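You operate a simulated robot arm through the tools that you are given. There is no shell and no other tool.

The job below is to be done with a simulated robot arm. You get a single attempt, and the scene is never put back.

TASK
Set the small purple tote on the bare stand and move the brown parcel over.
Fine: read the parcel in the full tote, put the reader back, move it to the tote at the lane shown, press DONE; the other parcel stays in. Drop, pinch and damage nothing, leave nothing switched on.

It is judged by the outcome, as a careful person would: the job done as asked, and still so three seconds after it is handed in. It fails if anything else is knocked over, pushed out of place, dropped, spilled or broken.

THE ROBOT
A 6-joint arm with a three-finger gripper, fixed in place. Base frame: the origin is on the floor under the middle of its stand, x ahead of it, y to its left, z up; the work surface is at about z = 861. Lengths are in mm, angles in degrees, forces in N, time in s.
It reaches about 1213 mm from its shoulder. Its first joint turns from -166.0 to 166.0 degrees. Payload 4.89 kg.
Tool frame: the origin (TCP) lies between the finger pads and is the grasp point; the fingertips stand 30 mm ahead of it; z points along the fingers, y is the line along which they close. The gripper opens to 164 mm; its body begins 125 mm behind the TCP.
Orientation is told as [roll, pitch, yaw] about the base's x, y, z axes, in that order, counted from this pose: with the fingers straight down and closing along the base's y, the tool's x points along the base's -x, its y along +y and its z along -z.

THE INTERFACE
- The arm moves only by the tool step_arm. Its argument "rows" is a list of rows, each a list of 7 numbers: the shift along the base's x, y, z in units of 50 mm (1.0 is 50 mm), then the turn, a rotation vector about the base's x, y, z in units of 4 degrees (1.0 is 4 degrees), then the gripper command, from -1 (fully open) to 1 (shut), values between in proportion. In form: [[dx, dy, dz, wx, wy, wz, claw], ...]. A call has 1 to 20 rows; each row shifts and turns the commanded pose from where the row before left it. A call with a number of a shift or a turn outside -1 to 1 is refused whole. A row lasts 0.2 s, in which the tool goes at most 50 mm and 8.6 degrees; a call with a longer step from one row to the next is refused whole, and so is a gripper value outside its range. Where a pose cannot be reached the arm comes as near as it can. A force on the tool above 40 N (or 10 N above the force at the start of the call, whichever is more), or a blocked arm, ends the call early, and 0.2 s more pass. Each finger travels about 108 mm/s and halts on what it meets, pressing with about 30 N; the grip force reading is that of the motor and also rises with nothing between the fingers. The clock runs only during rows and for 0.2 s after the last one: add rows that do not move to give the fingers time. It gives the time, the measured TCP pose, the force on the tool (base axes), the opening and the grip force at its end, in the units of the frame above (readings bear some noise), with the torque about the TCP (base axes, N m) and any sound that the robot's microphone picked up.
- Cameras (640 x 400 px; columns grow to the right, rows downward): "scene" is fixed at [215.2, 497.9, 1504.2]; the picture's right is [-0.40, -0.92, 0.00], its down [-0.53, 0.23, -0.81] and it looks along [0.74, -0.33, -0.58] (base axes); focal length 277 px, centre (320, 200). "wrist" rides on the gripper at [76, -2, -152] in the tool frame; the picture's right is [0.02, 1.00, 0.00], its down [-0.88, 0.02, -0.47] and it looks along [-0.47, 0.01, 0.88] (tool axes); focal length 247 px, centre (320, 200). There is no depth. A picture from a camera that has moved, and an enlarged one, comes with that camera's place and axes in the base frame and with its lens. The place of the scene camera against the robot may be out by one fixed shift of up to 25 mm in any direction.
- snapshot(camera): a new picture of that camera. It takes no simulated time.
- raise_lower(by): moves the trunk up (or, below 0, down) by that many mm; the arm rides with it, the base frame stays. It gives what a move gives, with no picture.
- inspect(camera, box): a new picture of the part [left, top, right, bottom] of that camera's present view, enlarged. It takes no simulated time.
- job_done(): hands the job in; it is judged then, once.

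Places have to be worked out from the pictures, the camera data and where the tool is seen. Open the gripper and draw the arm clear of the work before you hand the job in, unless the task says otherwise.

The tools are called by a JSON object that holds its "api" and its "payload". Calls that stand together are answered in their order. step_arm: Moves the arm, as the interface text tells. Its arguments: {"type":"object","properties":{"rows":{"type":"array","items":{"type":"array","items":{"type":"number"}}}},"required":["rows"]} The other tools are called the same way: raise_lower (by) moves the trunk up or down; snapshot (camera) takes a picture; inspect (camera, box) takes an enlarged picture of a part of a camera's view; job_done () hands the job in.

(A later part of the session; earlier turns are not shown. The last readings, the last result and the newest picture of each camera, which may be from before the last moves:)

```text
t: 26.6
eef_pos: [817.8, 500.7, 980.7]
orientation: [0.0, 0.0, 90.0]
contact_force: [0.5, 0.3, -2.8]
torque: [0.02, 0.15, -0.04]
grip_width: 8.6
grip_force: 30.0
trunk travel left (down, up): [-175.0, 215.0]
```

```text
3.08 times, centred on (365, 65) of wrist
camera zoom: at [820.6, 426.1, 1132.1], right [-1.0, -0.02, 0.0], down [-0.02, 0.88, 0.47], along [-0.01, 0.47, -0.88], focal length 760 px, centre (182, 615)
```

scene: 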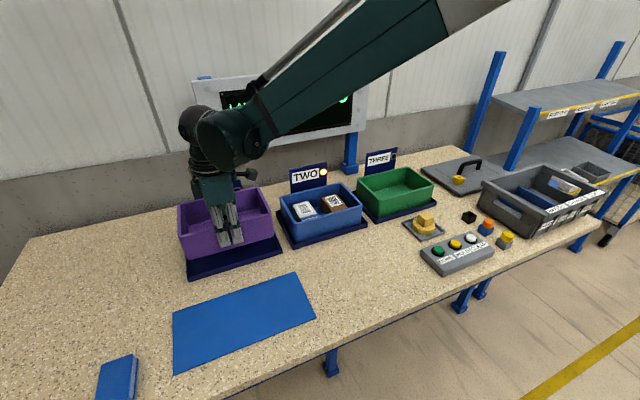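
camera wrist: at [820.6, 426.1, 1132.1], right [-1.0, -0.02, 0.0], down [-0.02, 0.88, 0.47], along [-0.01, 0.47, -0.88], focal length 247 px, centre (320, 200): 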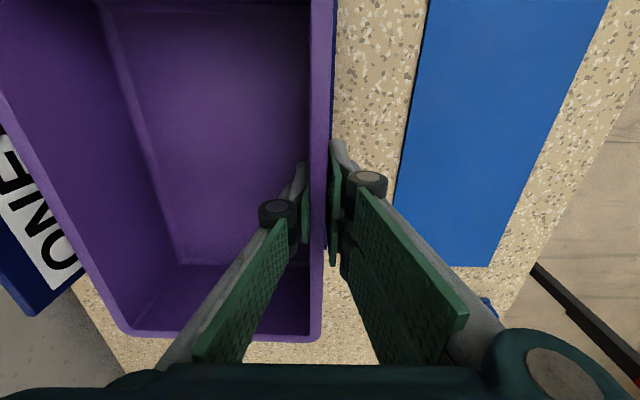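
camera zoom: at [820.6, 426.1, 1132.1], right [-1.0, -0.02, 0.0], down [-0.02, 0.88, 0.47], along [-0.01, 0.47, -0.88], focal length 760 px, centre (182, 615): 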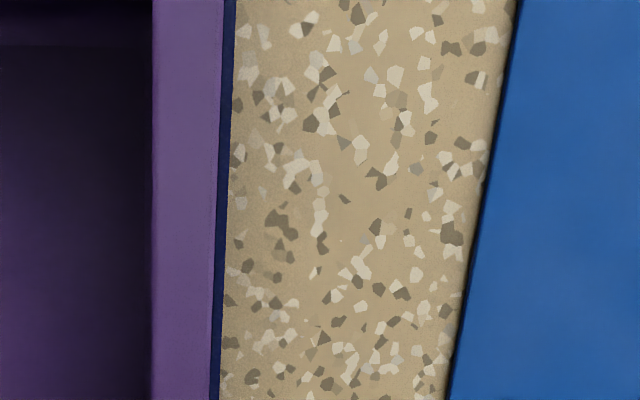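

From the wrist view, the stand's near wall (outer face at about x = 805) shows as a thin strip just outside the tote's near wall (about 812). Centring the tote needs another 3–4 mm in +x, so I'll nudge it and lower to just above the rim.

{"api": "step_arm", "payload": {"rows": [[0.07, 0, 0, 0, 0, 0, 1], [0, 0, -0.2, 0, 0, 0, 1], [0, 0, -0.2, 0, 0, 0, 1], [0, 0, -0.2, 0, 0, 0, 1], [0, 0, -0.2, 0, 0, 0, 1], [0, 0, 0, 0, 0, 0, 1]]}}

{"api": "inspect", "payload": {"camera": "scene", "box": [170, 180, 300, 290]}}

{"api": "inspect", "payload": {"camera": "wrist", "box": [280, 0, 400, 100]}}

{"api": "snapshot", "payload": {"camera": "wrist"}}

```text
t: 28.0
eef_pos: [820.2, 502.0, 940.2]
orientation: [0.0, 0.0, 89.9]
contact_force: [0.5, -0.1, -3.2]
torque: [-0.02, 0.22, -0.04]
grip_width: 8.6
grip_force: 30.1
trunk travel left (down, up): [-175.0, 215.0]
```

```text
3.64 times, centred on (235, 235) of scene
camera zoom: at [215.2, 497.9, 1504.2], right [-0.4, -0.92, 0.0], down [-0.53, 0.23, -0.81], along [0.74, -0.33, -0.58], focal length 1008 px, centre (629, 73)
```

zoom: 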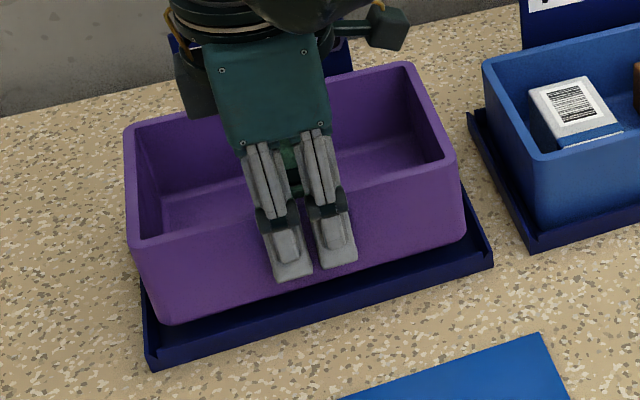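

```text
4.00 times, centred on (340, 50) of wrist
camera zoom: at [823.2, 426.8, 1092.0], right [-1.0, -0.02, 0.0], down [-0.02, 0.88, 0.47], along [-0.01, 0.47, -0.88], focal length 988 px, centre (240, 800)
```

zoom: 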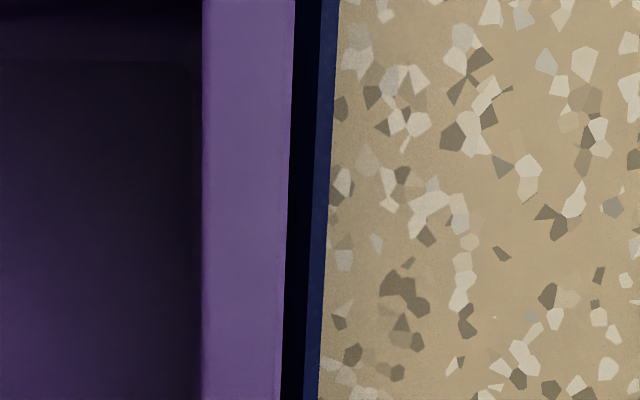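

```text
taken
camera wrist: at [823.2, 426.8, 1092.0], right [-1.0, -0.02, 0.0], down [-0.02, 0.88, 0.47], along [-0.01, 0.47, -0.88], focal length 247 px, centre (320, 200)
```

wrist: 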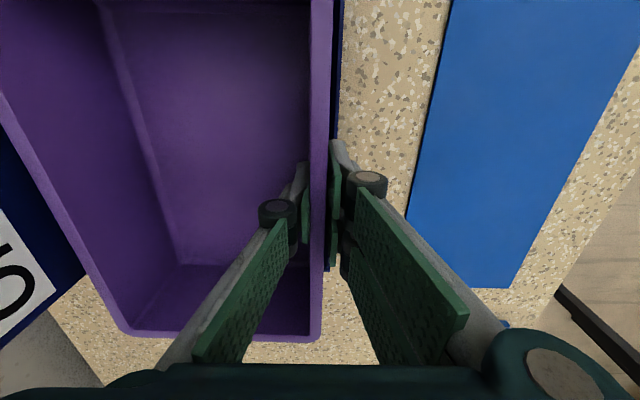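

The tote sits inside the stand's rims with even margins: about 8 mm at the near side and 12 mm or more at the ends. I'll lower it in small steps and watch for the load to come off.

{"api": "step_arm", "payload": {"rows": [[0, 0, -0.08, 0, 0, 0, 1], [0, 0, -0.08, 0, 0, 0, 1], [0, 0, -0.08, 0, 0, 0, 1], [0, 0, 0, 0, 0, 0, 1]]}}

{"api": "step_arm", "payload": {"rows": [[0, 0, -0.04, 0, 0, 0, 1], [0, 0, -0.04, 0, 0, 0, 1]]}}

{"api": "inspect", "payload": {"camera": "scene", "box": [170, 180, 300, 290]}}

```text
t: 29.0
eef_pos: [820.6, 501.8, 928.7]
orientation: [0.0, 0.0, 90.1]
contact_force: [0.4, -0.9, -3.6]
torque: [-0.04, 0.21, 0.0]
grip_width: 8.9
grip_force: 30.5
trunk travel left (down, up): [-175.0, 215.0]
```

```text
t: 29.6
eef_pos: [820.5, 501.3, 925.2]
orientation: [-0.1, 0.0, 90.1]
contact_force: [-0.7, -0.4, -2.7]
torque: [0.03, 0.21, -0.03]
grip_width: 8.7
grip_force: 30.1
trunk travel left (down, up): [-175.0, 215.0]
```

```text
3.64 times, centred on (235, 235) of scene
camera zoom: at [215.2, 497.9, 1504.2], right [-0.4, -0.92, 0.0], down [-0.53, 0.23, -0.81], along [0.74, -0.33, -0.58], focal length 1008 px, centre (629, 73)
```

zoom: 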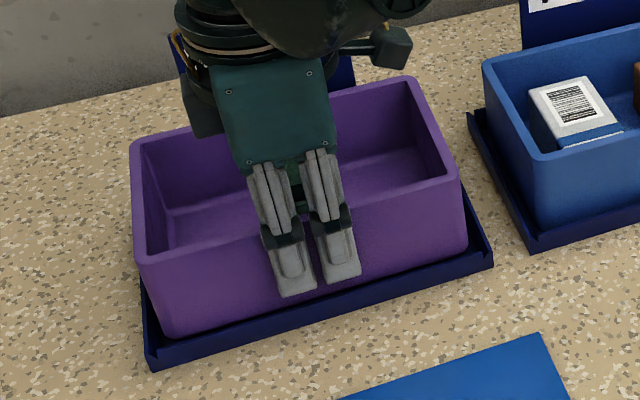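

It is still carrying 2.7 N, so not down yet. I'll continue in 2 mm steps.

{"api": "step_arm", "payload": {"rows": [[0, 0, -0.04, 0, 0, 0, 1]]}}

{"api": "step_arm", "payload": {"rows": [[0, 0, -0.04, 0, 0, 0, 1]]}}

{"api": "step_arm", "payload": {"rows": [[0, 0, -0.03, 0, 0, 0, 1]]}}

```text
t: 30.0
eef_pos: [819.5, 500.8, 922.7]
orientation: [0.0, 0.0, 90.0]
contact_force: [-0.2, 0.2, -3.3]
torque: [0.03, 0.19, -0.03]
grip_width: 8.9
grip_force: 30.2
trunk travel left (down, up): [-175.0, 215.0]
```

```text
t: 30.4
eef_pos: [820.1, 500.8, 922.9]
orientation: [0.2, 0.0, 89.9]
contact_force: [-0.5, -0.3, -2.0]
torque: [0.03, 0.18, 0.0]
grip_width: 8.8
grip_force: 29.6
trunk travel left (down, up): [-175.0, 215.0]
```

```text
t: 30.8
eef_pos: [820.3, 501.8, 919.5]
orientation: [0.0, 0.0, 89.9]
contact_force: [0.9, -0.3, -2.5]
torque: [0.01, 0.21, 0.05]
grip_width: 8.8
grip_force: 30.6
trunk travel left (down, up): [-175.0, 215.0]
```

Still hanging at commanded z 919.4, so I'll continue down in small steps.

{"api": "step_arm", "payload": {"rows": [[0, 0, -0.03, 0, 0, 0, 1]]}}

{"api": "step_arm", "payload": {"rows": [[0, 0, -0.03, 0, 0, 0, 1]]}}

{"api": "step_arm", "payload": {"rows": [[0, 0, -0.03, 0, 0, 0, 1]]}}

{"api": "inspect", "payload": {"camera": "scene", "box": [170, 180, 300, 290]}}

```text
t: 31.2
eef_pos: [820.2, 501.9, 917.6]
orientation: [0.0, 0.0, 89.9]
contact_force: [-1.0, 0.3, -0.4]
torque: [0.0, -0.04, -0.06]
grip_width: 8.7
grip_force: 29.8
trunk travel left (down, up): [-175.0, 215.0]
```

```text
t: 31.6
eef_pos: [820.8, 502.7, 916.1]
orientation: [0.1, 0.0, 90.1]
contact_force: [-1.3, -0.1, -0.6]
torque: [0.02, 0.0, 0.0]
grip_width: 8.6
grip_force: 29.7
trunk travel left (down, up): [-175.0, 215.0]
```

```text
t: 32.0
eef_pos: [820.7, 501.1, 915.2]
orientation: [0.0, 0.0, 90.0]
contact_force: [-0.5, 2.1, 4.4]
torque: [-0.27, -0.02, 0.02]
grip_width: 8.5
grip_force: 29.7
trunk travel left (down, up): [-175.0, 215.0]
```

```text
3.64 times, centred on (235, 235) of scene
camera zoom: at [215.2, 497.9, 1504.2], right [-0.4, -0.92, 0.0], down [-0.53, 0.23, -0.81], along [0.74, -0.33, -0.58], focal length 1008 px, centre (629, 73)
```

zoom: 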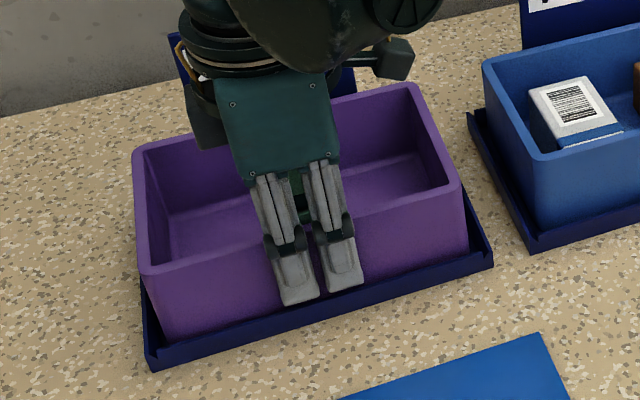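

The load is off and a light push of 4.4 N appears, so the tote is seated on the stand's floor. I'll ease up 1.5 mm, open the fingers a little, then rise straight out.

{"api": "step_arm", "payload": {"rows": [[0, 0, 0.03, 0, 0, 0, 1], [0, 0, 0, 0, 0, 0, 0.9], [0, 0, 0, 0, 0, 0, 0.75], [0, 0, 0, 0, 0, 0, 0.65], [0, 0, 0, 0, 0, 0, 0.65], [0, 0, 0.1, 0, 0, 0, 0.65], [0, 0, 0.2, 0, 0, 0, 0.65], [0, 0, 0.4, 0, 0, 0, 0.65], [0, 0, 0.5, 0, 0, 0, 0.65], [0, 0, 0.6, 0, 0, 0, 0.65], [0, 0, 0.6, 0, 0, 0, 0.65], [0, 0, 0, 0, 0, 0, 0.65]]}}

{"api": "snapshot", "payload": {"camera": "scene"}}

{"api": "snapshot", "payload": {"camera": "wrist"}}

```text
t: 34.6
eef_pos: [818.0, 500.8, 1036.0]
orientation: [0.0, 0.0, 90.0]
contact_force: [-0.1, -0.9, 0.1]
torque: [0.02, -0.01, -0.02]
grip_width: 28.7
grip_force: 0.1
trunk travel left (down, up): [-175.0, 215.0]
```

```text
taken
```

scene: 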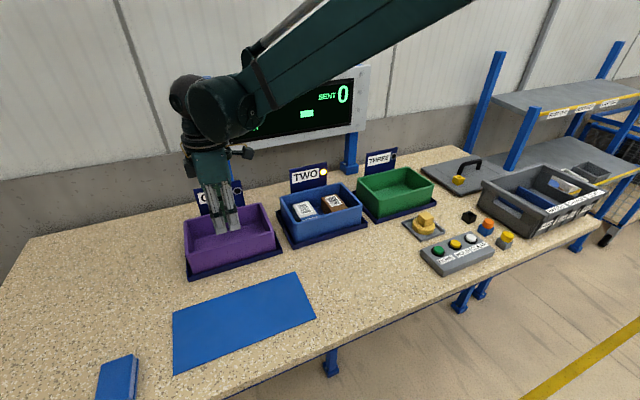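

```text
taken
camera wrist: at [822.1, 426.2, 1187.8], right [-1.0, -0.02, 0.0], down [-0.02, 0.88, 0.47], along [-0.01, 0.47, -0.88], focal length 247 px, centre (320, 200)
```

wrist: 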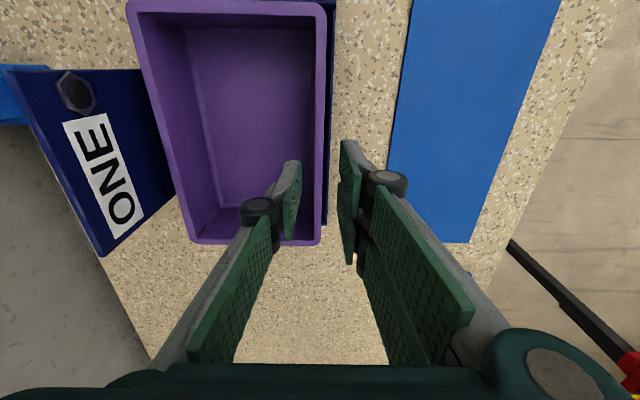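

The tote is standing on the lane ONE stand. Next I'll move over lane TWO, fingers opened out of the way, to see the two parcels from above.

{"api": "step_arm", "payload": {"rows": [[0, 0, 0.4, 0, 0, 0, 0.3], [0, 0, 0.5, 0, 0, 0, 0], [0.146, -0.8, 0, 0, 0, 0, -0.5], [0.146, -0.8, 0, 0, 0, 0, -1], [0.146, -0.8, 0, 0, 0, 0, -1], [0.146, -0.8, 0, 0, 0, 0, -1], [0.146, -0.8, 0, 0, 0, 0, -1], [0.146, -0.8, 0, 0, 0, 0, -1], [0.146, -0.8, 0, 0, 0, 0, -1], [0.146, -0.8, 0, 0, 0, 0, -1], [0.146, -0.8, 0, 0, 0, 0, -1], [0.146, -0.8, 0, 0, 0, 0, -1], [0, 0, 0, 0, 0, 0, -1]]}}

{"api": "snapshot", "payload": {"camera": "wrist"}}

{"api": "snapshot", "payload": {"camera": "scene"}}

```text
t: 37.4
eef_pos: [893.8, 99.8, 1081.3]
orientation: [0.0, 0.1, 90.0]
contact_force: [-0.2, -0.6, 0.2]
torque: [0.06, -0.02, 0.01]
grip_width: 163.9
grip_force: 0.2
trunk travel left (down, up): [-175.0, 215.0]
```

```text
taken
camera wrist: at [895.8, 25.2, 1231.9], right [-1.0, -0.02, 0.0], down [-0.02, 0.88, 0.47], along [-0.01, 0.47, -0.88], focal length 247 px, centre (320, 200)
```

wrist: 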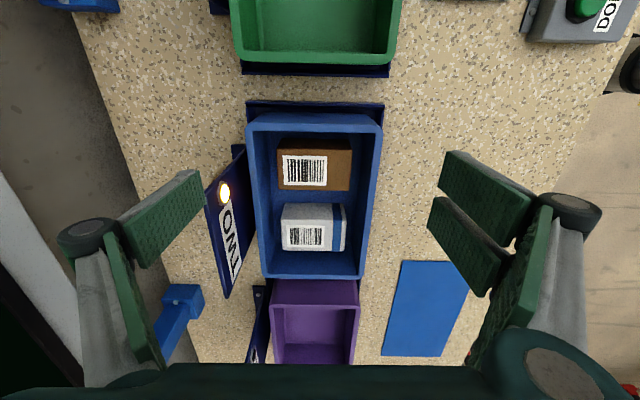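

```text
taken
```

scene: 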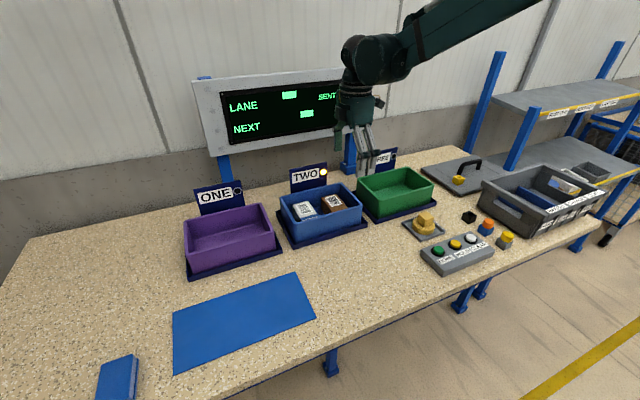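

Good view, and the purple tote sits squarely on the ONE stand. I'll enlarge the blue tote to measure the parcels.

{"api": "inspect", "payload": {"camera": "wrist", "box": [235, 90, 395, 290]}}

{"api": "inspect", "payload": {"camera": "wrist", "box": [250, 120, 380, 201]}}

{"api": "inspect", "payload": {"camera": "scene", "box": [175, 180, 295, 285]}}

```text
2.00 times, centred on (315, 190) of wrist
camera zoom: at [895.8, 25.2, 1231.9], right [-1.0, -0.02, 0.0], down [-0.02, 0.88, 0.47], along [-0.01, 0.47, -0.88], focal length 494 px, centre (330, 220)
```

zoom: 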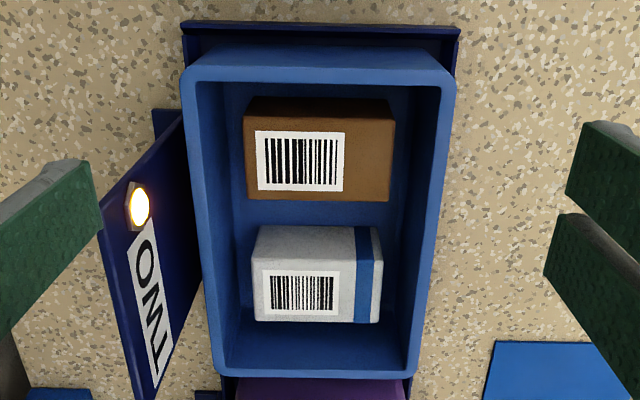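

```text
4.92 times, centred on (315, 160) of wrist
camera zoom: at [895.8, 25.2, 1231.9], right [-1.0, -0.02, 0.0], down [-0.02, 0.88, 0.47], along [-0.01, 0.47, -0.88], focal length 1216 px, centre (345, 394)
```

zoom: 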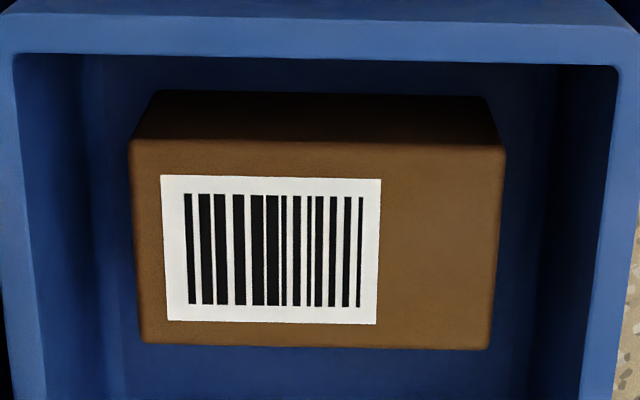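

```text
3.81 times, centred on (235, 232) of scene
camera zoom: at [215.2, 497.9, 1504.2], right [-0.4, -0.92, 0.0], down [-0.53, 0.23, -0.81], along [0.74, -0.33, -0.58], focal length 1056 px, centre (644, 76)
```

zoom: 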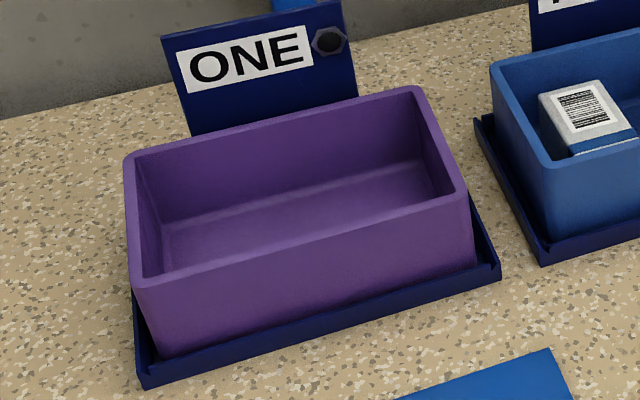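

The brown parcel is about 98 × 60 × 50 mm at centre (901, 146), with its label at (913, 146). It sits 26 mm from the tote's -y wall and about 46 mm from the white parcel. Next is the reader: I'll turn back to yaw 0 while moving to above the dock, staying high.

{"api": "step_arm", "payload": {"rows": [[-0.1669, -0.1992, -0.02, 0, 0, -1, -0.8], [-0.1669, -0.1992, -0.02, 0, 0, -1, -0.6], [-0.1669, -0.1992, -0.02, 0, 0, -1, -0.4], [-0.1669, -0.1992, -0.02, 0, 0, -1, -0.2], [-0.1669, -0.1992, -0.02, 0, 0, -1, 0], [-0.1669, -0.1992, -0.02, 0, 0, -1, 0], [-0.1669, -0.1992, -0.02, 0, 0, -1, 0], [-0.1669, -0.1992, -0.02, 0, 0, -1, 0], [-0.1669, -0.1992, -0.02, 0, 0, -1, 0], [-0.1669, -0.1992, -0.02, 0, 0, -1, 0], [-0.1669, -0.1992, -0.02, 0, 0, -1, 0], [-0.1669, -0.1992, -0.02, 0, 0, -1, 0], [-0.1669, -0.1992, -0.02, 0, 0, -1, 0], [-0.1669, -0.1992, -0.02, 0, 0, -1, 0], [-0.1669, -0.1992, -0.02, 0, 0, -1, 0], [-0.1669, -0.1992, -0.02, 0, 0, -1, 0], [-0.1669, -0.1992, -0.02, 0, 0, -1, 0], [-0.1669, -0.1992, -0.02, 0, 0, -1, 0], [-0.1669, -0.1992, -0.02, 0, 0, -1, 0], [-0.1669, -0.1992, -0.02, 0, 0, -1, 0]]}}

{"api": "step_arm", "payload": {"rows": [[0, 0, -0.3, 0, 0, -0.833, 0], [0, 0, -0.4, 0, 0, -0.833, 0], [0, 0, -0.4, 0, 0, -0.834, 0], [0, 0, 0, 0, 0, 0, 0]]}}

{"api": "snapshot", "payload": {"camera": "wrist"}}

{"api": "inspect", "payload": {"camera": "wrist", "box": [250, 90, 390, 210]}}

```text
t: 41.6
eef_pos: [727.6, -98.2, 1061.9]
orientation: [0.0, -0.1, 10.0]
contact_force: [0.8, 0.3, -0.5]
torque: [-0.01, 0.05, 0.01]
grip_width: 81.8
grip_force: 0.0
trunk travel left (down, up): [-175.0, 215.0]
```

```text
t: 42.6
eef_pos: [728.0, -98.4, 1006.4]
orientation: [0.0, 0.1, 0.0]
contact_force: [-0.3, -1.0, 0.4]
torque: [-0.01, 0.02, -0.02]
grip_width: 82.0
grip_force: 0.1
trunk travel left (down, up): [-175.0, 215.0]
```

```text
taken
camera wrist: at [652.3, -98.6, 1157.3], right [-0.02, 1.0, 0.0], down [0.88, 0.02, 0.47], along [0.47, 0.01, -0.88], focal length 247 px, centre (320, 200)
```

wrist: 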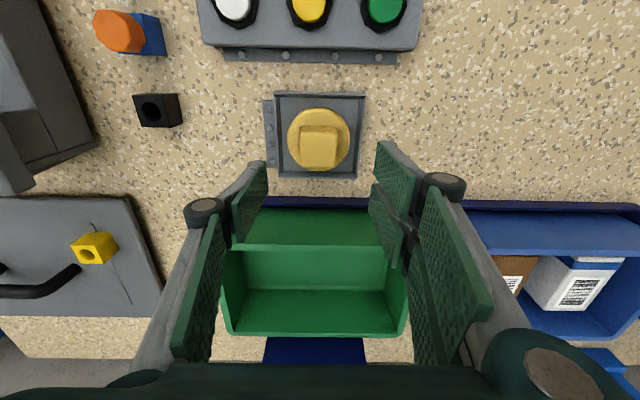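

```text
3.33 times, centred on (320, 150) of wrist
camera zoom: at [652.3, -98.6, 1157.3], right [-0.02, 1.0, 0.0], down [0.88, 0.02, 0.47], along [0.47, 0.01, -0.88], focal length 823 px, centre (320, 367)
```

zoom: 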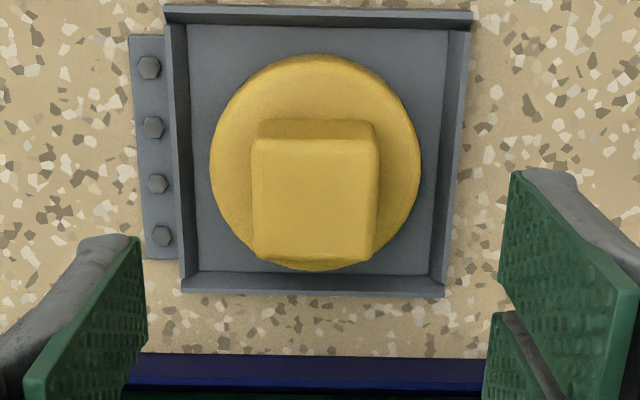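

The block's top is near z = 913, the disc's top about 888, and the block's centre is about 2–3 mm off my tool axis. I'll correct for that and descend part way.

{"api": "step_arm", "payload": {"rows": [[-0.05, -0.04, 0, 0, 0, 0, 0], [0, 0, -0.4, 0, 0, 0, 0], [0, 0, -0.4, 0, 0, 0, 0], [0, 0, -0.4, 0, 0, 0, 0], [0, 0, 0, 0, 0, 0, 0]]}}

{"api": "snapshot", "payload": {"camera": "wrist"}}

{"api": "inspect", "payload": {"camera": "scene", "box": [390, 170, 480, 250]}}

```text
t: 43.8
eef_pos: [724.2, -101.2, 945.1]
orientation: [-0.1, 0.0, 0.0]
contact_force: [0.1, 0.6, -0.4]
torque: [-0.02, 0.09, 0.0]
grip_width: 82.0
grip_force: 0.0
trunk travel left (down, up): [-175.0, 215.0]
```

```text
taken
camera wrist: at [649.5, -101.1, 1097.2], right [-0.02, 1.0, 0.0], down [0.88, 0.02, 0.47], along [0.47, 0.01, -0.88], focal length 247 px, centre (320, 200)
```

wrist: 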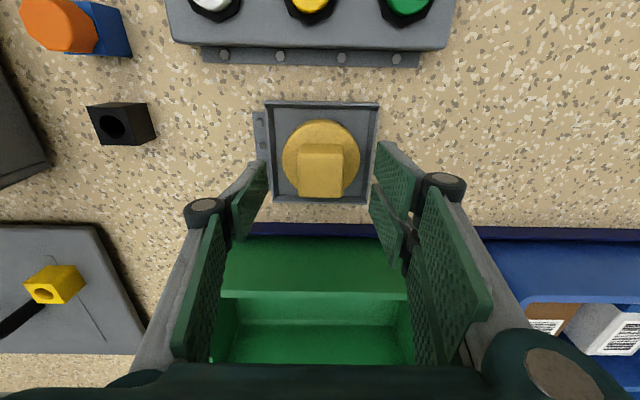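

```text
5.00 times, centred on (435, 210) of scene
camera zoom: at [215.2, 497.9, 1504.2], right [-0.4, -0.92, 0.0], down [-0.53, 0.23, -0.81], along [0.74, -0.33, -0.58], focal length 1386 px, centre (-255, 150)
```

zoom: 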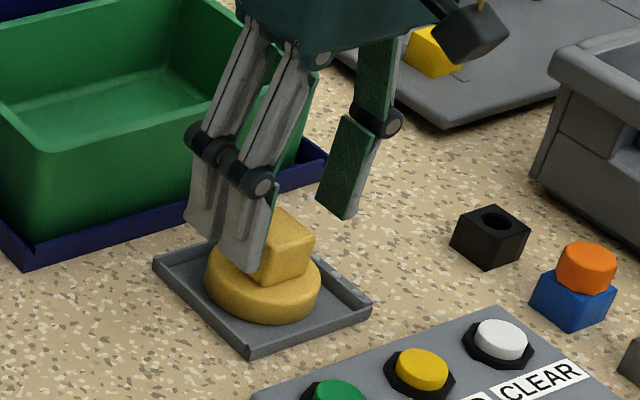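

The fingers straddle the block evenly. I'll lower to TCP z ≈ 925, with the tips a few mm above the disc, and close gently on the block.

{"api": "step_arm", "payload": {"rows": [[0, 0, -0.2, 0, 0, 0, 0.2], [0, 0, -0.23, 0, 0, 0, 0.3], [0, 0, 0, 0, 0, 0, 0.4], [0, 0, 0, 0, 0, 0, 0.45]]}}

{"api": "snapshot", "payload": {"camera": "wrist"}}

{"api": "inspect", "payload": {"camera": "scene", "box": [390, 170, 480, 250]}}

```text
t: 44.8
eef_pos: [725.7, -100.3, 924.6]
orientation: [-0.1, 0.0, 0.0]
contact_force: [-0.1, 0.9, 0.2]
torque: [-0.02, 0.04, 0.02]
grip_width: 45.3
grip_force: 0.1
trunk travel left (down, up): [-175.0, 215.0]
```

```text
taken
camera wrist: at [649.8, -101.1, 1075.6], right [-0.02, 1.0, 0.0], down [0.88, 0.02, 0.47], along [0.47, 0.01, -0.88], focal length 247 px, centre (320, 200)
```

wrist: 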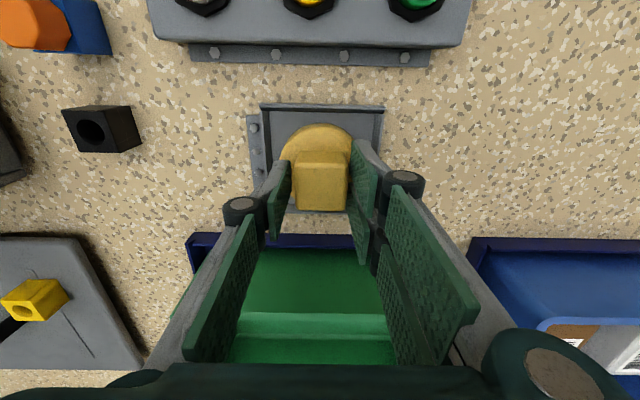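

```text
5.00 times, centred on (435, 210) of scene
camera zoom: at [215.2, 497.9, 1504.2], right [-0.4, -0.92, 0.0], down [-0.53, 0.23, -0.81], along [0.74, -0.33, -0.58], focal length 1386 px, centre (-255, 150)
```

zoom: 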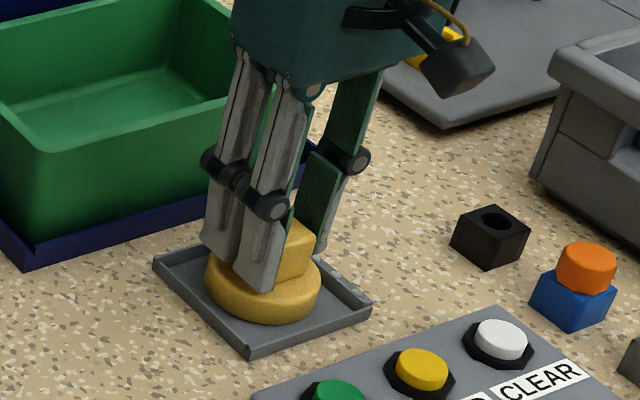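

The tips are close above the disc on both sides of the block. I'll lower 2 mm more and close onto it, watching the force.

{"api": "step_arm", "payload": {"rows": [[0, 0, -0.04, 0, 0, 0, 0.47], [0, 0, 0, 0, 0, 0, 0.52], [0, 0, 0, 0, 0, 0, 0.58], [0, 0, 0, 0, 0, 0, 0.65], [0, 0, 0, 0, 0, 0, 0.8], [0, 0, 0, 0, 0, 0, 1], [0, 0, 0, 0, 0, 0, 1], [0, 0, 0, 0, 0, 0, 1]]}}

{"api": "snapshot", "payload": {"camera": "scene"}}

{"api": "snapshot", "payload": {"camera": "wrist"}}

```text
t: 46.6
eef_pos: [724.7, -100.4, 921.4]
orientation: [0.0, 0.0, 0.0]
contact_force: [0.3, 0.3, 0.4]
torque: [0.02, -0.02, 0.0]
grip_width: 37.6
grip_force: 30.1
trunk travel left (down, up): [-175.0, 215.0]
```

```text
taken
```

scene: 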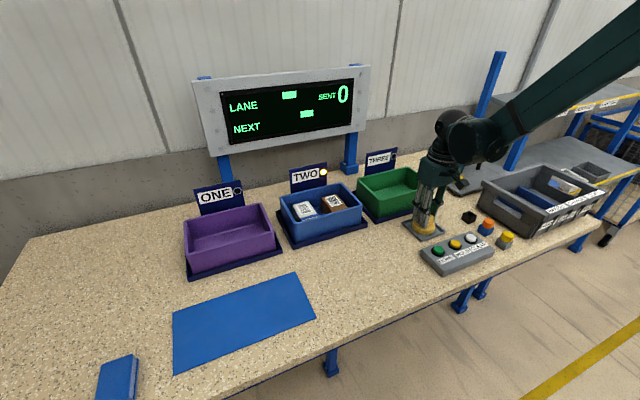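

```text
taken
camera wrist: at [649.5, -101.0, 1073.9], right [-0.02, 1.0, 0.0], down [0.88, 0.02, 0.47], along [0.47, 0.01, -0.88], focal length 247 px, centre (320, 200)
```

wrist: 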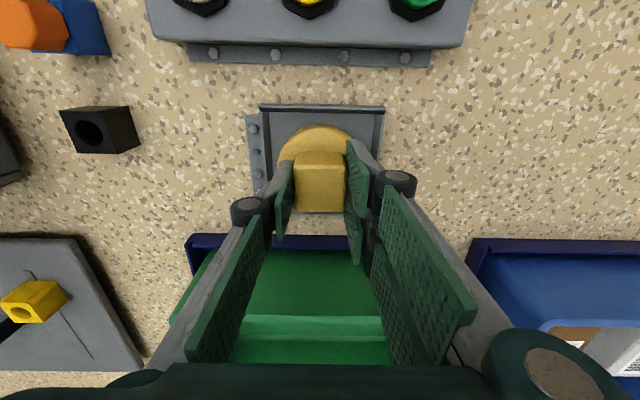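

The block is gripped at 37.6 mm with 30 N; I note this dock pose as commanded (723.5, -100.7, 922.9). I'll lift gently and check the load.

{"api": "step_arm", "payload": {"rows": [[0, 0, 0.04, 0, 0, 0, 1], [0, 0, 0.05, 0, 0, 0, 1], [0, 0, 0.05, 0, 0, 0, 1], [0, 0, 0.06, 0, 0, 0, 1], [0, 0, 0, 0, 0, 0, 1]]}}

{"api": "snapshot", "payload": {"camera": "wrist"}}

{"api": "inspect", "payload": {"camera": "scene", "box": [390, 170, 480, 250]}}

```text
t: 47.8
eef_pos: [724.3, -99.7, 933.8]
orientation: [-0.1, -0.1, 0.1]
contact_force: [0.4, 0.8, -0.3]
torque: [-0.01, 0.02, 0.0]
grip_width: 37.8
grip_force: 29.7
trunk travel left (down, up): [-175.0, 215.0]
```

```text
taken
camera wrist: at [649.5, -100.3, 1083.8], right [-0.02, 1.0, 0.0], down [0.88, 0.02, 0.47], along [0.47, 0.01, -0.88], focal length 247 px, centre (320, 200)
```

wrist: 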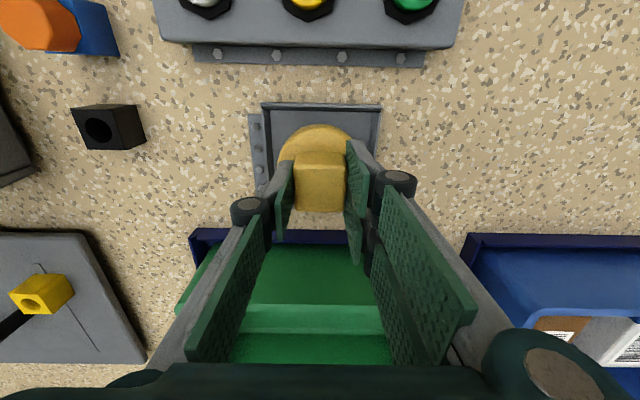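

```text
5.00 times, centred on (435, 210) of scene
camera zoom: at [215.2, 497.9, 1504.2], right [-0.4, -0.92, 0.0], down [-0.53, 0.23, -0.81], along [0.74, -0.33, -0.58], focal length 1386 px, centre (-255, 150)
```

zoom: 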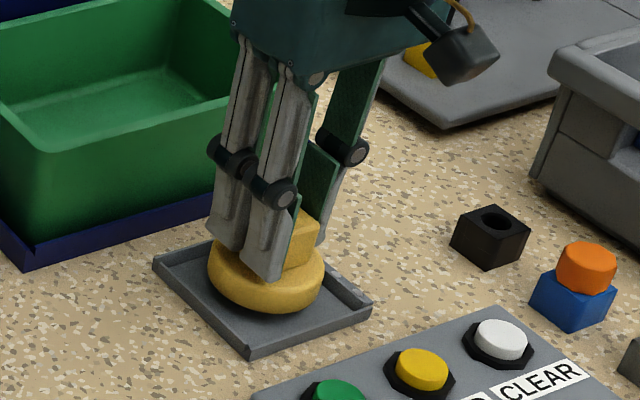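

The reader lifted cleanly out of the dock, the disc is off the tray and level in the grip. I'll raise it well above the tote rims and carry it over the brown parcel's label from the green-tote side, away from the white one.

{"api": "step_arm", "payload": {"rows": [[0, 0, 0.2, 0, 0, 0, 1], [0, 0, 0.4, 0, 0, 0, 1], [0, 0, 0.5, 0, 0, 0, 1], [0, 0, 0.5, 0, 0, 0, 1], [0, 0, 0.4, 0, 0, 0, 1], [0, 0, 0.2, 0, 0, 0, 1], [0.2, 0.25, 0, 0, 0, 0, 1], [0.4, 0.5, 0, 0, 0, 0, 1], [0.5, 0.65, 0, 0, 0, 0, 1], [0.5, 0.65, 0, 0, 0, 0, 1], [0.5, 0.65, 0, 0, 0, 0, 1], [0.5, 0.65, 0, 0, 0, 0, 1], [0.5, 0.65, 0, 0, 0, 0, 1], [0.4, 0.55, 0, 0, 0, 0, 1], [0.19, 0.284, 0, 0, 0, 0, 1], [0.1, 0.1, 0, 0, 0, 0, 1], [0, 0, 0, 0, 0, 0, 1]]}}

{"api": "snapshot", "payload": {"camera": "scene"}}

{"api": "snapshot", "payload": {"camera": "wrist"}}

```text
t: 51.4
eef_pos: [914.2, 146.9, 1041.7]
orientation: [0.0, 0.1, 0.0]
contact_force: [0.2, 0.3, -1.9]
torque: [0.01, 0.0, 0.0]
grip_width: 37.7
grip_force: 29.8
trunk travel left (down, up): [-175.0, 215.0]
```

```text
taken
```

scene: 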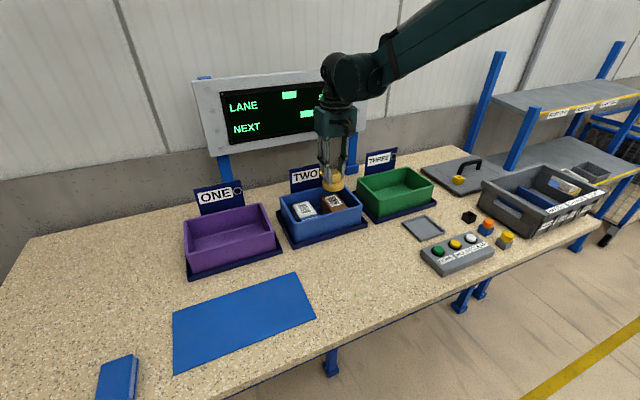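

```text
taken
camera wrist: at [839.6, 146.3, 1193.8], right [-0.02, 1.0, 0.0], down [0.88, 0.02, 0.47], along [0.47, 0.01, -0.88], focal length 247 px, centre (320, 200)
```

wrist: 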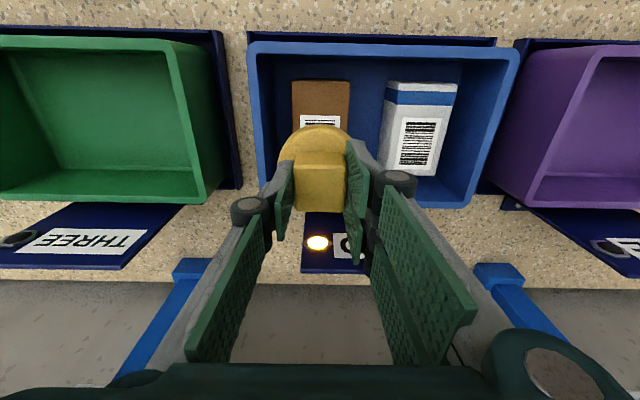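

The reader is above the brown label with no response yet; its bottom is about 65 mm above the label. I'll lower in steps, pausing to listen.

{"api": "step_arm", "payload": {"rows": [[0, 0, -0.2, 0, 0, 0, 1], [0, 0, -0.2, 0, 0, 0, 1], [0, 0, 0, 0, 0, 0, 1], [0, 0, 0, 0, 0, 0, 1], [0, 0, 0, 0, 0, 0, 1]]}}

{"api": "step_arm", "payload": {"rows": [[0, 0, -0.15, 0, 0, 0, 1], [0, 0, -0.15, 0, 0, 0, 1], [0, 0, 0, 0, 0, 0, 1], [0, 0, 0, 0, 0, 0, 1], [0, 0, 0, 0, 0, 0, 1]]}}

{"api": "snapshot", "payload": {"camera": "scene"}}

{"api": "snapshot", "payload": {"camera": "wrist"}}

```text
t: 52.6
eef_pos: [914.2, 145.2, 1022.5]
orientation: [0.0, 0.0, 0.0]
contact_force: [-1.4, -0.2, -1.7]
torque: [-0.03, -0.01, -0.02]
grip_width: 37.5
grip_force: 29.7
trunk travel left (down, up): [-175.0, 215.0]
```

```text
t: 53.8
eef_pos: [915.0, 146.2, 1008.4]
orientation: [0.0, 0.0, 0.0]
contact_force: [-0.3, -0.2, -1.3]
torque: [0.01, -0.02, 0.0]
grip_width: 37.5
grip_force: 29.6
trunk travel left (down, up): [-175.0, 215.0]
```

```text
taken
```

scene: 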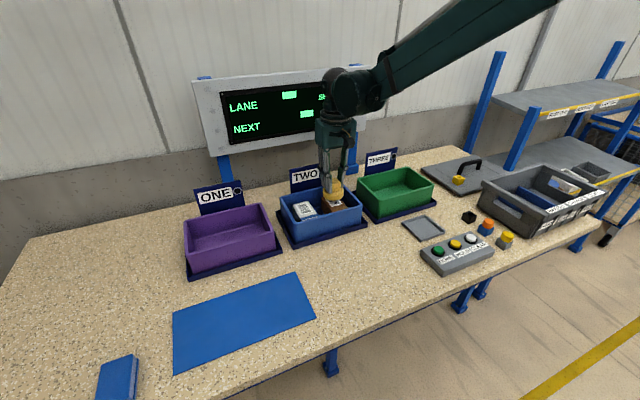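

```text
taken
camera wrist: at [839.0, 145.7, 1159.0], right [-0.02, 1.0, 0.0], down [0.88, 0.02, 0.47], along [0.47, 0.01, -0.88], focal length 247 px, centre (320, 200)
```

wrist: 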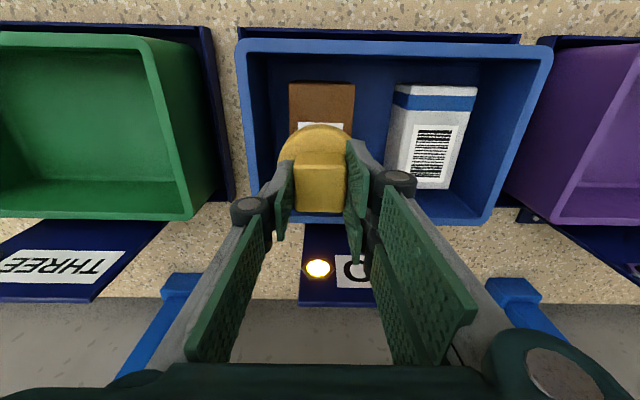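

No response yet at about 30 mm above the label. I'll keep lowering in small steps; the disc has clear room inside the tote and the fingers stay above the rim.

{"api": "step_arm", "payload": {"rows": [[0, 0, -0.1, 0, 0, 0, 1], [0, 0, -0.06, 0, 0, 0, 1], [0, 0, 0, 0, 0, 0, 1], [0, 0, 0, 0, 0, 0, 1], [0, 0, 0, 0, 0, 0, 1]]}}

{"api": "step_arm", "payload": {"rows": [[0, 0, -0.06, 0, 0, 0, 1], [0, 0, -0.06, 0, 0, 0, 1], [0, 0, 0, 0, 0, 0, 1], [0, 0, 0, 0, 0, 0, 1], [0, 0, 0, 0, 0, 0, 1]]}}

{"api": "snapshot", "payload": {"camera": "scene"}}

{"api": "inspect", "payload": {"camera": "scene", "box": [280, 160, 380, 240]}}

```text
t: 55.0
eef_pos: [914.0, 145.8, 999.7]
orientation: [0.0, 0.0, 0.0]
contact_force: [-0.3, 0.3, -0.7]
torque: [-0.01, 0.05, 0.0]
grip_width: 37.6
grip_force: 30.0
trunk travel left (down, up): [-175.0, 215.0]
```

```text
t: 56.2
eef_pos: [916.2, 145.5, 993.7]
orientation: [0.0, 0.0, 0.0]
contact_force: [0.6, -0.1, -1.1]
torque: [-0.02, 0.01, -0.01]
grip_width: 37.4
grip_force: 29.7
trunk travel left (down, up): [-175.0, 215.0]
```

```text
taken
```

scene: 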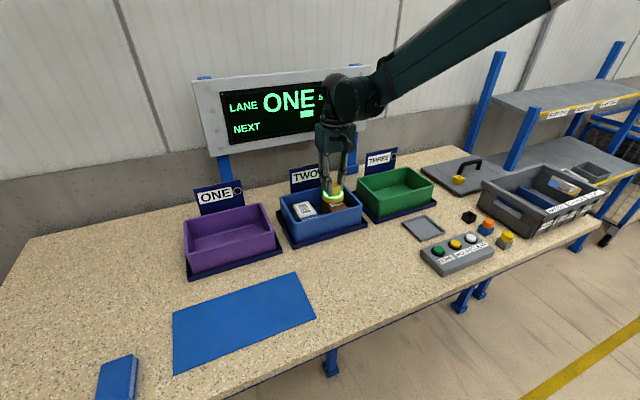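

```text
5.00 times, centred on (330, 200) of scene
camera zoom: at [215.2, 497.9, 1504.2], right [-0.4, -0.92, 0.0], down [-0.53, 0.23, -0.81], along [0.74, -0.33, -0.58], focal length 1386 px, centre (270, 200)
```

zoom: 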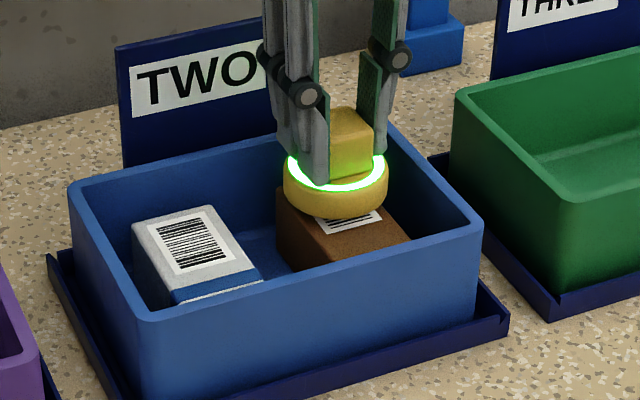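

The reader's ring lit green and the display shows LANE ONE. I'll lift straight up and retrace the path to the dock, keeping clear of the white parcel.

{"api": "step_arm", "payload": {"rows": [[0, 0, 0.2, 0, 0, 0, 1], [0, 0, 0.3, 0, 0, 0, 1], [0, 0, 0.3, 0, 0, 0, 1], [0, 0, 0.18, 0, 0, 0, 1], [-0.1, -0.1, 0, 0, 0, 0, 1], [-0.19, -0.284, 0, 0, 0, 0, 1], [-0.4, -0.55, 0, 0, 0, 0, 1], [-0.5, -0.65, 0, 0, 0, 0, 1], [-0.5, -0.65, 0, 0, 0, 0, 1], [-0.5, -0.65, 0, 0, 0, 0, 1], [-0.5, -0.65, 0, 0, 0, 0, 1], [-0.5, -0.65, 0, 0, 0, 0, 1], [-0.4, -0.5, 0, 0, 0, 0, 1], [-0.2, -0.25, 0, 0, 0, 0, 1], [0, 0, 0, 0, 0, 0, 1]]}}

{"api": "snapshot", "payload": {"camera": "scene"}}

{"api": "snapshot", "payload": {"camera": "wrist"}}

{"api": "inspect", "payload": {"camera": "scene", "box": [190, 60, 380, 180]}}

```text
t: 59.4
eef_pos: [723.3, -101.3, 1043.0]
orientation: [0.0, 0.0, 0.0]
contact_force: [-0.3, -0.2, -1.8]
torque: [0.0, -0.04, 0.01]
grip_width: 37.4
grip_force: 30.2
trunk travel left (down, up): [-175.0, 215.0]
```

```text
taken
```

scene: 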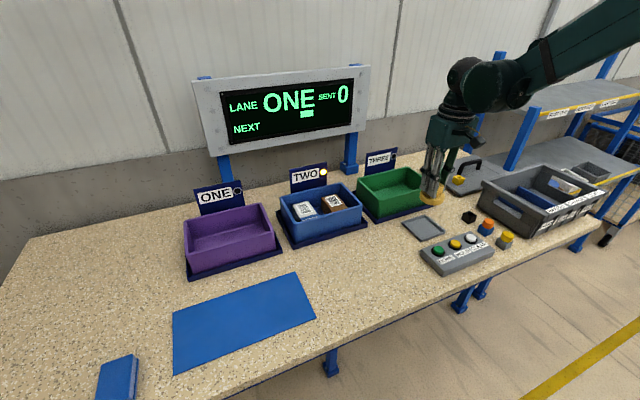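

```text
taken
camera wrist: at [649.0, -101.0, 1194.1], right [-0.02, 1.0, 0.0], down [0.88, 0.02, 0.47], along [0.47, 0.01, -0.88], focal length 247 px, centre (320, 200)
```

wrist: 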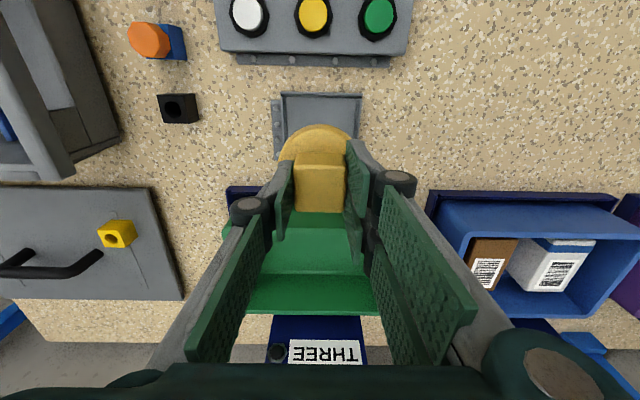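

```text
3.33 times, centred on (285, 120) of scene
camera zoom: at [215.2, 497.9, 1504.2], right [-0.4, -0.92, 0.0], down [-0.53, 0.23, -0.81], along [0.74, -0.33, -0.58], focal length 924 px, centre (437, 467)
```

zoom: 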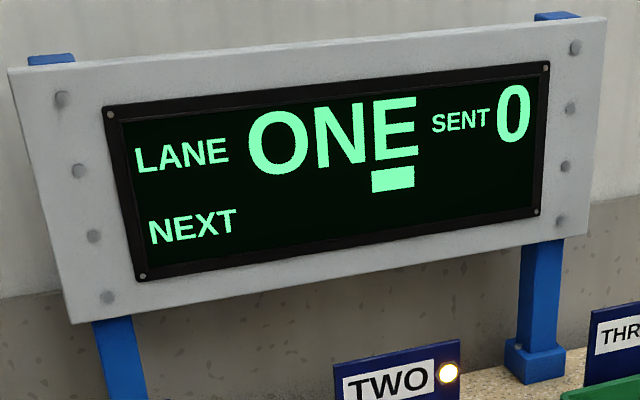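

The display reads LANE ONE, and NEXT is still blank. I'm directly over the dock again, so I'll lower the reader back into its tray.

{"api": "step_arm", "payload": {"rows": [[0, 0, -0.3, 0, 0, 0, 1], [0, 0, -0.5, 0, 0, 0, 1], [0, 0, -0.5, 0, 0, 0, 1], [0, 0, -0.4, 0, 0, 0, 1], [0, 0, -0.3, 0, 0, 0, 1], [0, 0, -0.2, 0, 0, 0, 1], [0, 0, -0.08, 0, 0, 0, 1], [0, 0, 0, 0, 0, 0, 1]]}}

{"api": "snapshot", "payload": {"camera": "wrist"}}

{"api": "inspect", "payload": {"camera": "scene", "box": [390, 170, 480, 250]}}

```text
t: 61.2
eef_pos: [724.7, -99.8, 928.4]
orientation: [0.0, 0.0, 0.0]
contact_force: [0.7, -0.2, -1.3]
torque: [0.02, 0.0, 0.0]
grip_width: 37.6
grip_force: 30.0
trunk travel left (down, up): [-175.0, 215.0]
```

```text
taken
camera wrist: at [650.0, -100.9, 1079.7], right [-0.02, 1.0, 0.0], down [0.88, 0.02, 0.47], along [0.47, 0.01, -0.88], focal length 247 px, centre (320, 200)
```

wrist: 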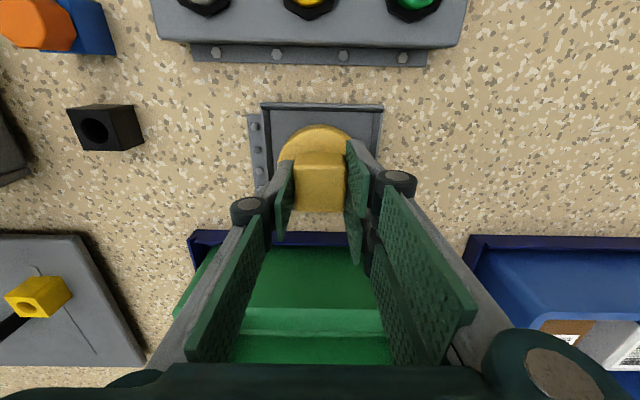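

```text
5.00 times, centred on (435, 210) of scene
camera zoom: at [215.2, 497.9, 1504.2], right [-0.4, -0.92, 0.0], down [-0.53, 0.23, -0.81], along [0.74, -0.33, -0.58], focal length 1386 px, centre (-255, 150)
```

zoom: 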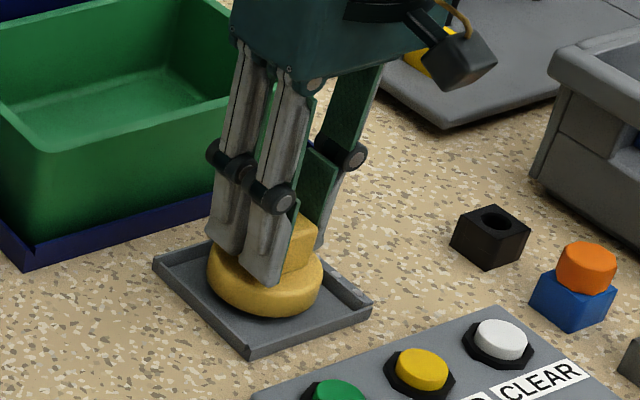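

The reader is about 6 mm above its seat and inside the tray's rims. I'll lower it the rest of the way in fine steps until the load comes off.

{"api": "step_arm", "payload": {"rows": [[0, 0, -0.04, 0, 0, 0, 1], [0, 0, -0.04, 0, 0, 0, 1], [0, 0, 0, 0, 0, 0, 1]]}}

{"api": "step_arm", "payload": {"rows": [[0, 0, -0.02, 0, 0, 0, 1], [0, 0, 0, 0, 0, 0, 1]]}}

{"api": "step_arm", "payload": {"rows": [[0, 0, -0.01, 0, 0, 0, 1], [0, 0, 0, 0, 0, 0, 1]]}}

```text
t: 62.0
eef_pos: [724.6, -100.7, 924.7]
orientation: [0.1, 0.0, 0.0]
contact_force: [0.2, -0.7, -1.4]
torque: [0.01, 0.03, 0.01]
grip_width: 37.6
grip_force: 30.0
trunk travel left (down, up): [-175.0, 215.0]
```

```text
t: 62.6
eef_pos: [725.2, -100.3, 924.5]
orientation: [-0.1, 0.0, -0.1]
contact_force: [-0.3, -0.2, -1.6]
torque: [0.02, 0.0, 0.0]
grip_width: 37.6
grip_force: 29.2
trunk travel left (down, up): [-175.0, 215.0]
```

```text
t: 63.2
eef_pos: [725.8, -101.0, 923.9]
orientation: [0.0, 0.0, 0.0]
contact_force: [0.2, 0.6, -0.4]
torque: [-0.03, 0.04, 0.0]
grip_width: 37.5
grip_force: 29.9
trunk travel left (down, up): [-175.0, 215.0]
```

The load is nearly off at commanded 923.4; the original seat was 922.9. I'll lower the last half millimetre.

{"api": "step_arm", "payload": {"rows": [[0, 0, -0.01, 0, 0, 0, 1], [0, 0, 0, 0, 0, 0, 1]]}}

{"api": "step_arm", "payload": {"rows": [[0, 0, -0.008, 0, 0, 0, 1], [0, 0, 0, 0, 0, 0, 1]]}}

{"api": "inspect", "payload": {"camera": "scene", "box": [390, 170, 480, 250]}}

```text
t: 63.8
eef_pos: [725.3, -100.9, 922.7]
orientation: [-0.1, 0.0, 0.0]
contact_force: [0.3, 0.5, 2.6]
torque: [-0.08, -0.05, -0.01]
grip_width: 37.4
grip_force: 30.2
trunk travel left (down, up): [-175.0, 215.0]
```

```text
t: 64.4
eef_pos: [725.6, -101.0, 922.3]
orientation: [0.0, -0.1, 0.0]
contact_force: [1.0, -0.8, 11.0]
torque: [0.0, 0.03, 0.03]
grip_width: 37.2
grip_force: 30.0
trunk travel left (down, up): [-175.0, 215.0]
```

```text
5.00 times, centred on (435, 210) of scene
camera zoom: at [215.2, 497.9, 1504.2], right [-0.4, -0.92, 0.0], down [-0.53, 0.23, -0.81], along [0.74, -0.33, -0.58], focal length 1386 px, centre (-255, 150)
```

zoom: 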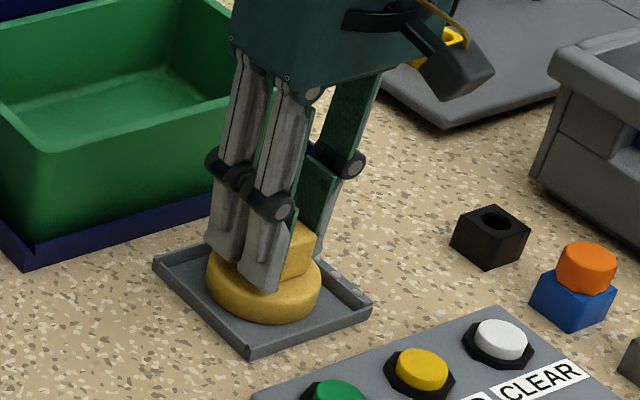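

The disc is seated, with an 11 N push, so I'll ease off that half millimetre, release and rise straight up.

{"api": "step_arm", "payload": {"rows": [[0, 0, 0.009, 0, 0, 0, 1], [0, 0, 0, 0, 0, 0, 0.5], [0, 0, 0, 0, 0, 0, 0.4], [0, 0, 0, 0, 0, 0, 0.25], [0, 0, 0, 0, 0, 0, 0.2], [0, 0, 0.2, 0, 0, 0, 0.2], [0, 0, 0.4, 0, 0, 0, 0.2], [0, 0, 0.5, 0, 0, 0, 0.2], [0, 0, 0.5, 0, 0, 0, 0.2], [0, 0, 0.5, 0, 0, 0, 0.2], [0, 0, 0, 0, 0, 0, 0.2]]}}

{"api": "snapshot", "payload": {"camera": "wrist"}}

{"api": "snapshot", "payload": {"camera": "scene"}}

{"api": "inspect", "payload": {"camera": "scene", "box": [390, 170, 480, 250]}}

```text
t: 66.8
eef_pos: [724.4, -100.7, 1027.8]
orientation: [0.0, 0.0, -0.1]
contact_force: [-1.3, -0.1, 0.3]
torque: [0.02, -0.02, 0.05]
grip_width: 66.0
grip_force: 0.1
trunk travel left (down, up): [-175.0, 215.0]
```

```text
taken
camera wrist: at [649.1, -100.5, 1178.7], right [-0.02, 1.0, 0.0], down [0.88, 0.02, 0.47], along [0.47, 0.01, -0.88], focal length 247 px, centre (320, 200)
```

wrist: 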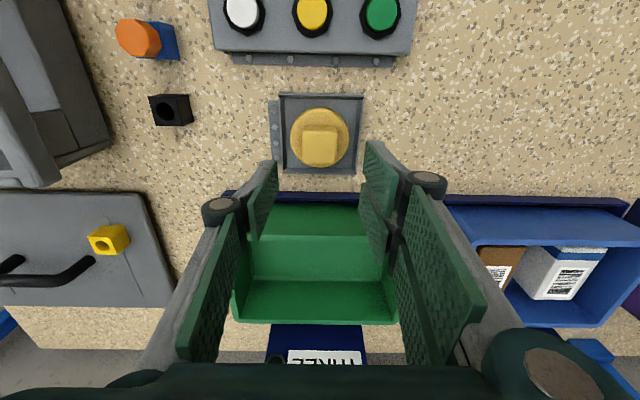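

```text
taken
```

scene: 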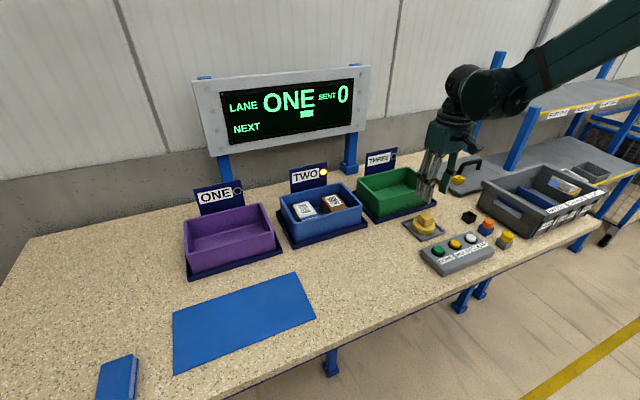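

```text
5.00 times, centred on (435, 210) of scene
camera zoom: at [215.2, 497.9, 1504.2], right [-0.4, -0.92, 0.0], down [-0.53, 0.23, -0.81], along [0.74, -0.33, -0.58], focal length 1386 px, centre (-255, 150)
```

zoom: 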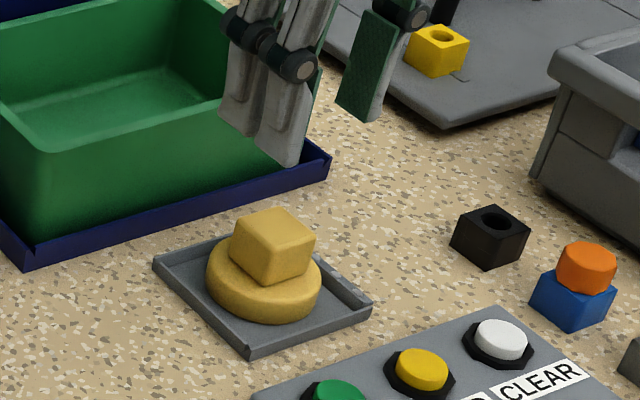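

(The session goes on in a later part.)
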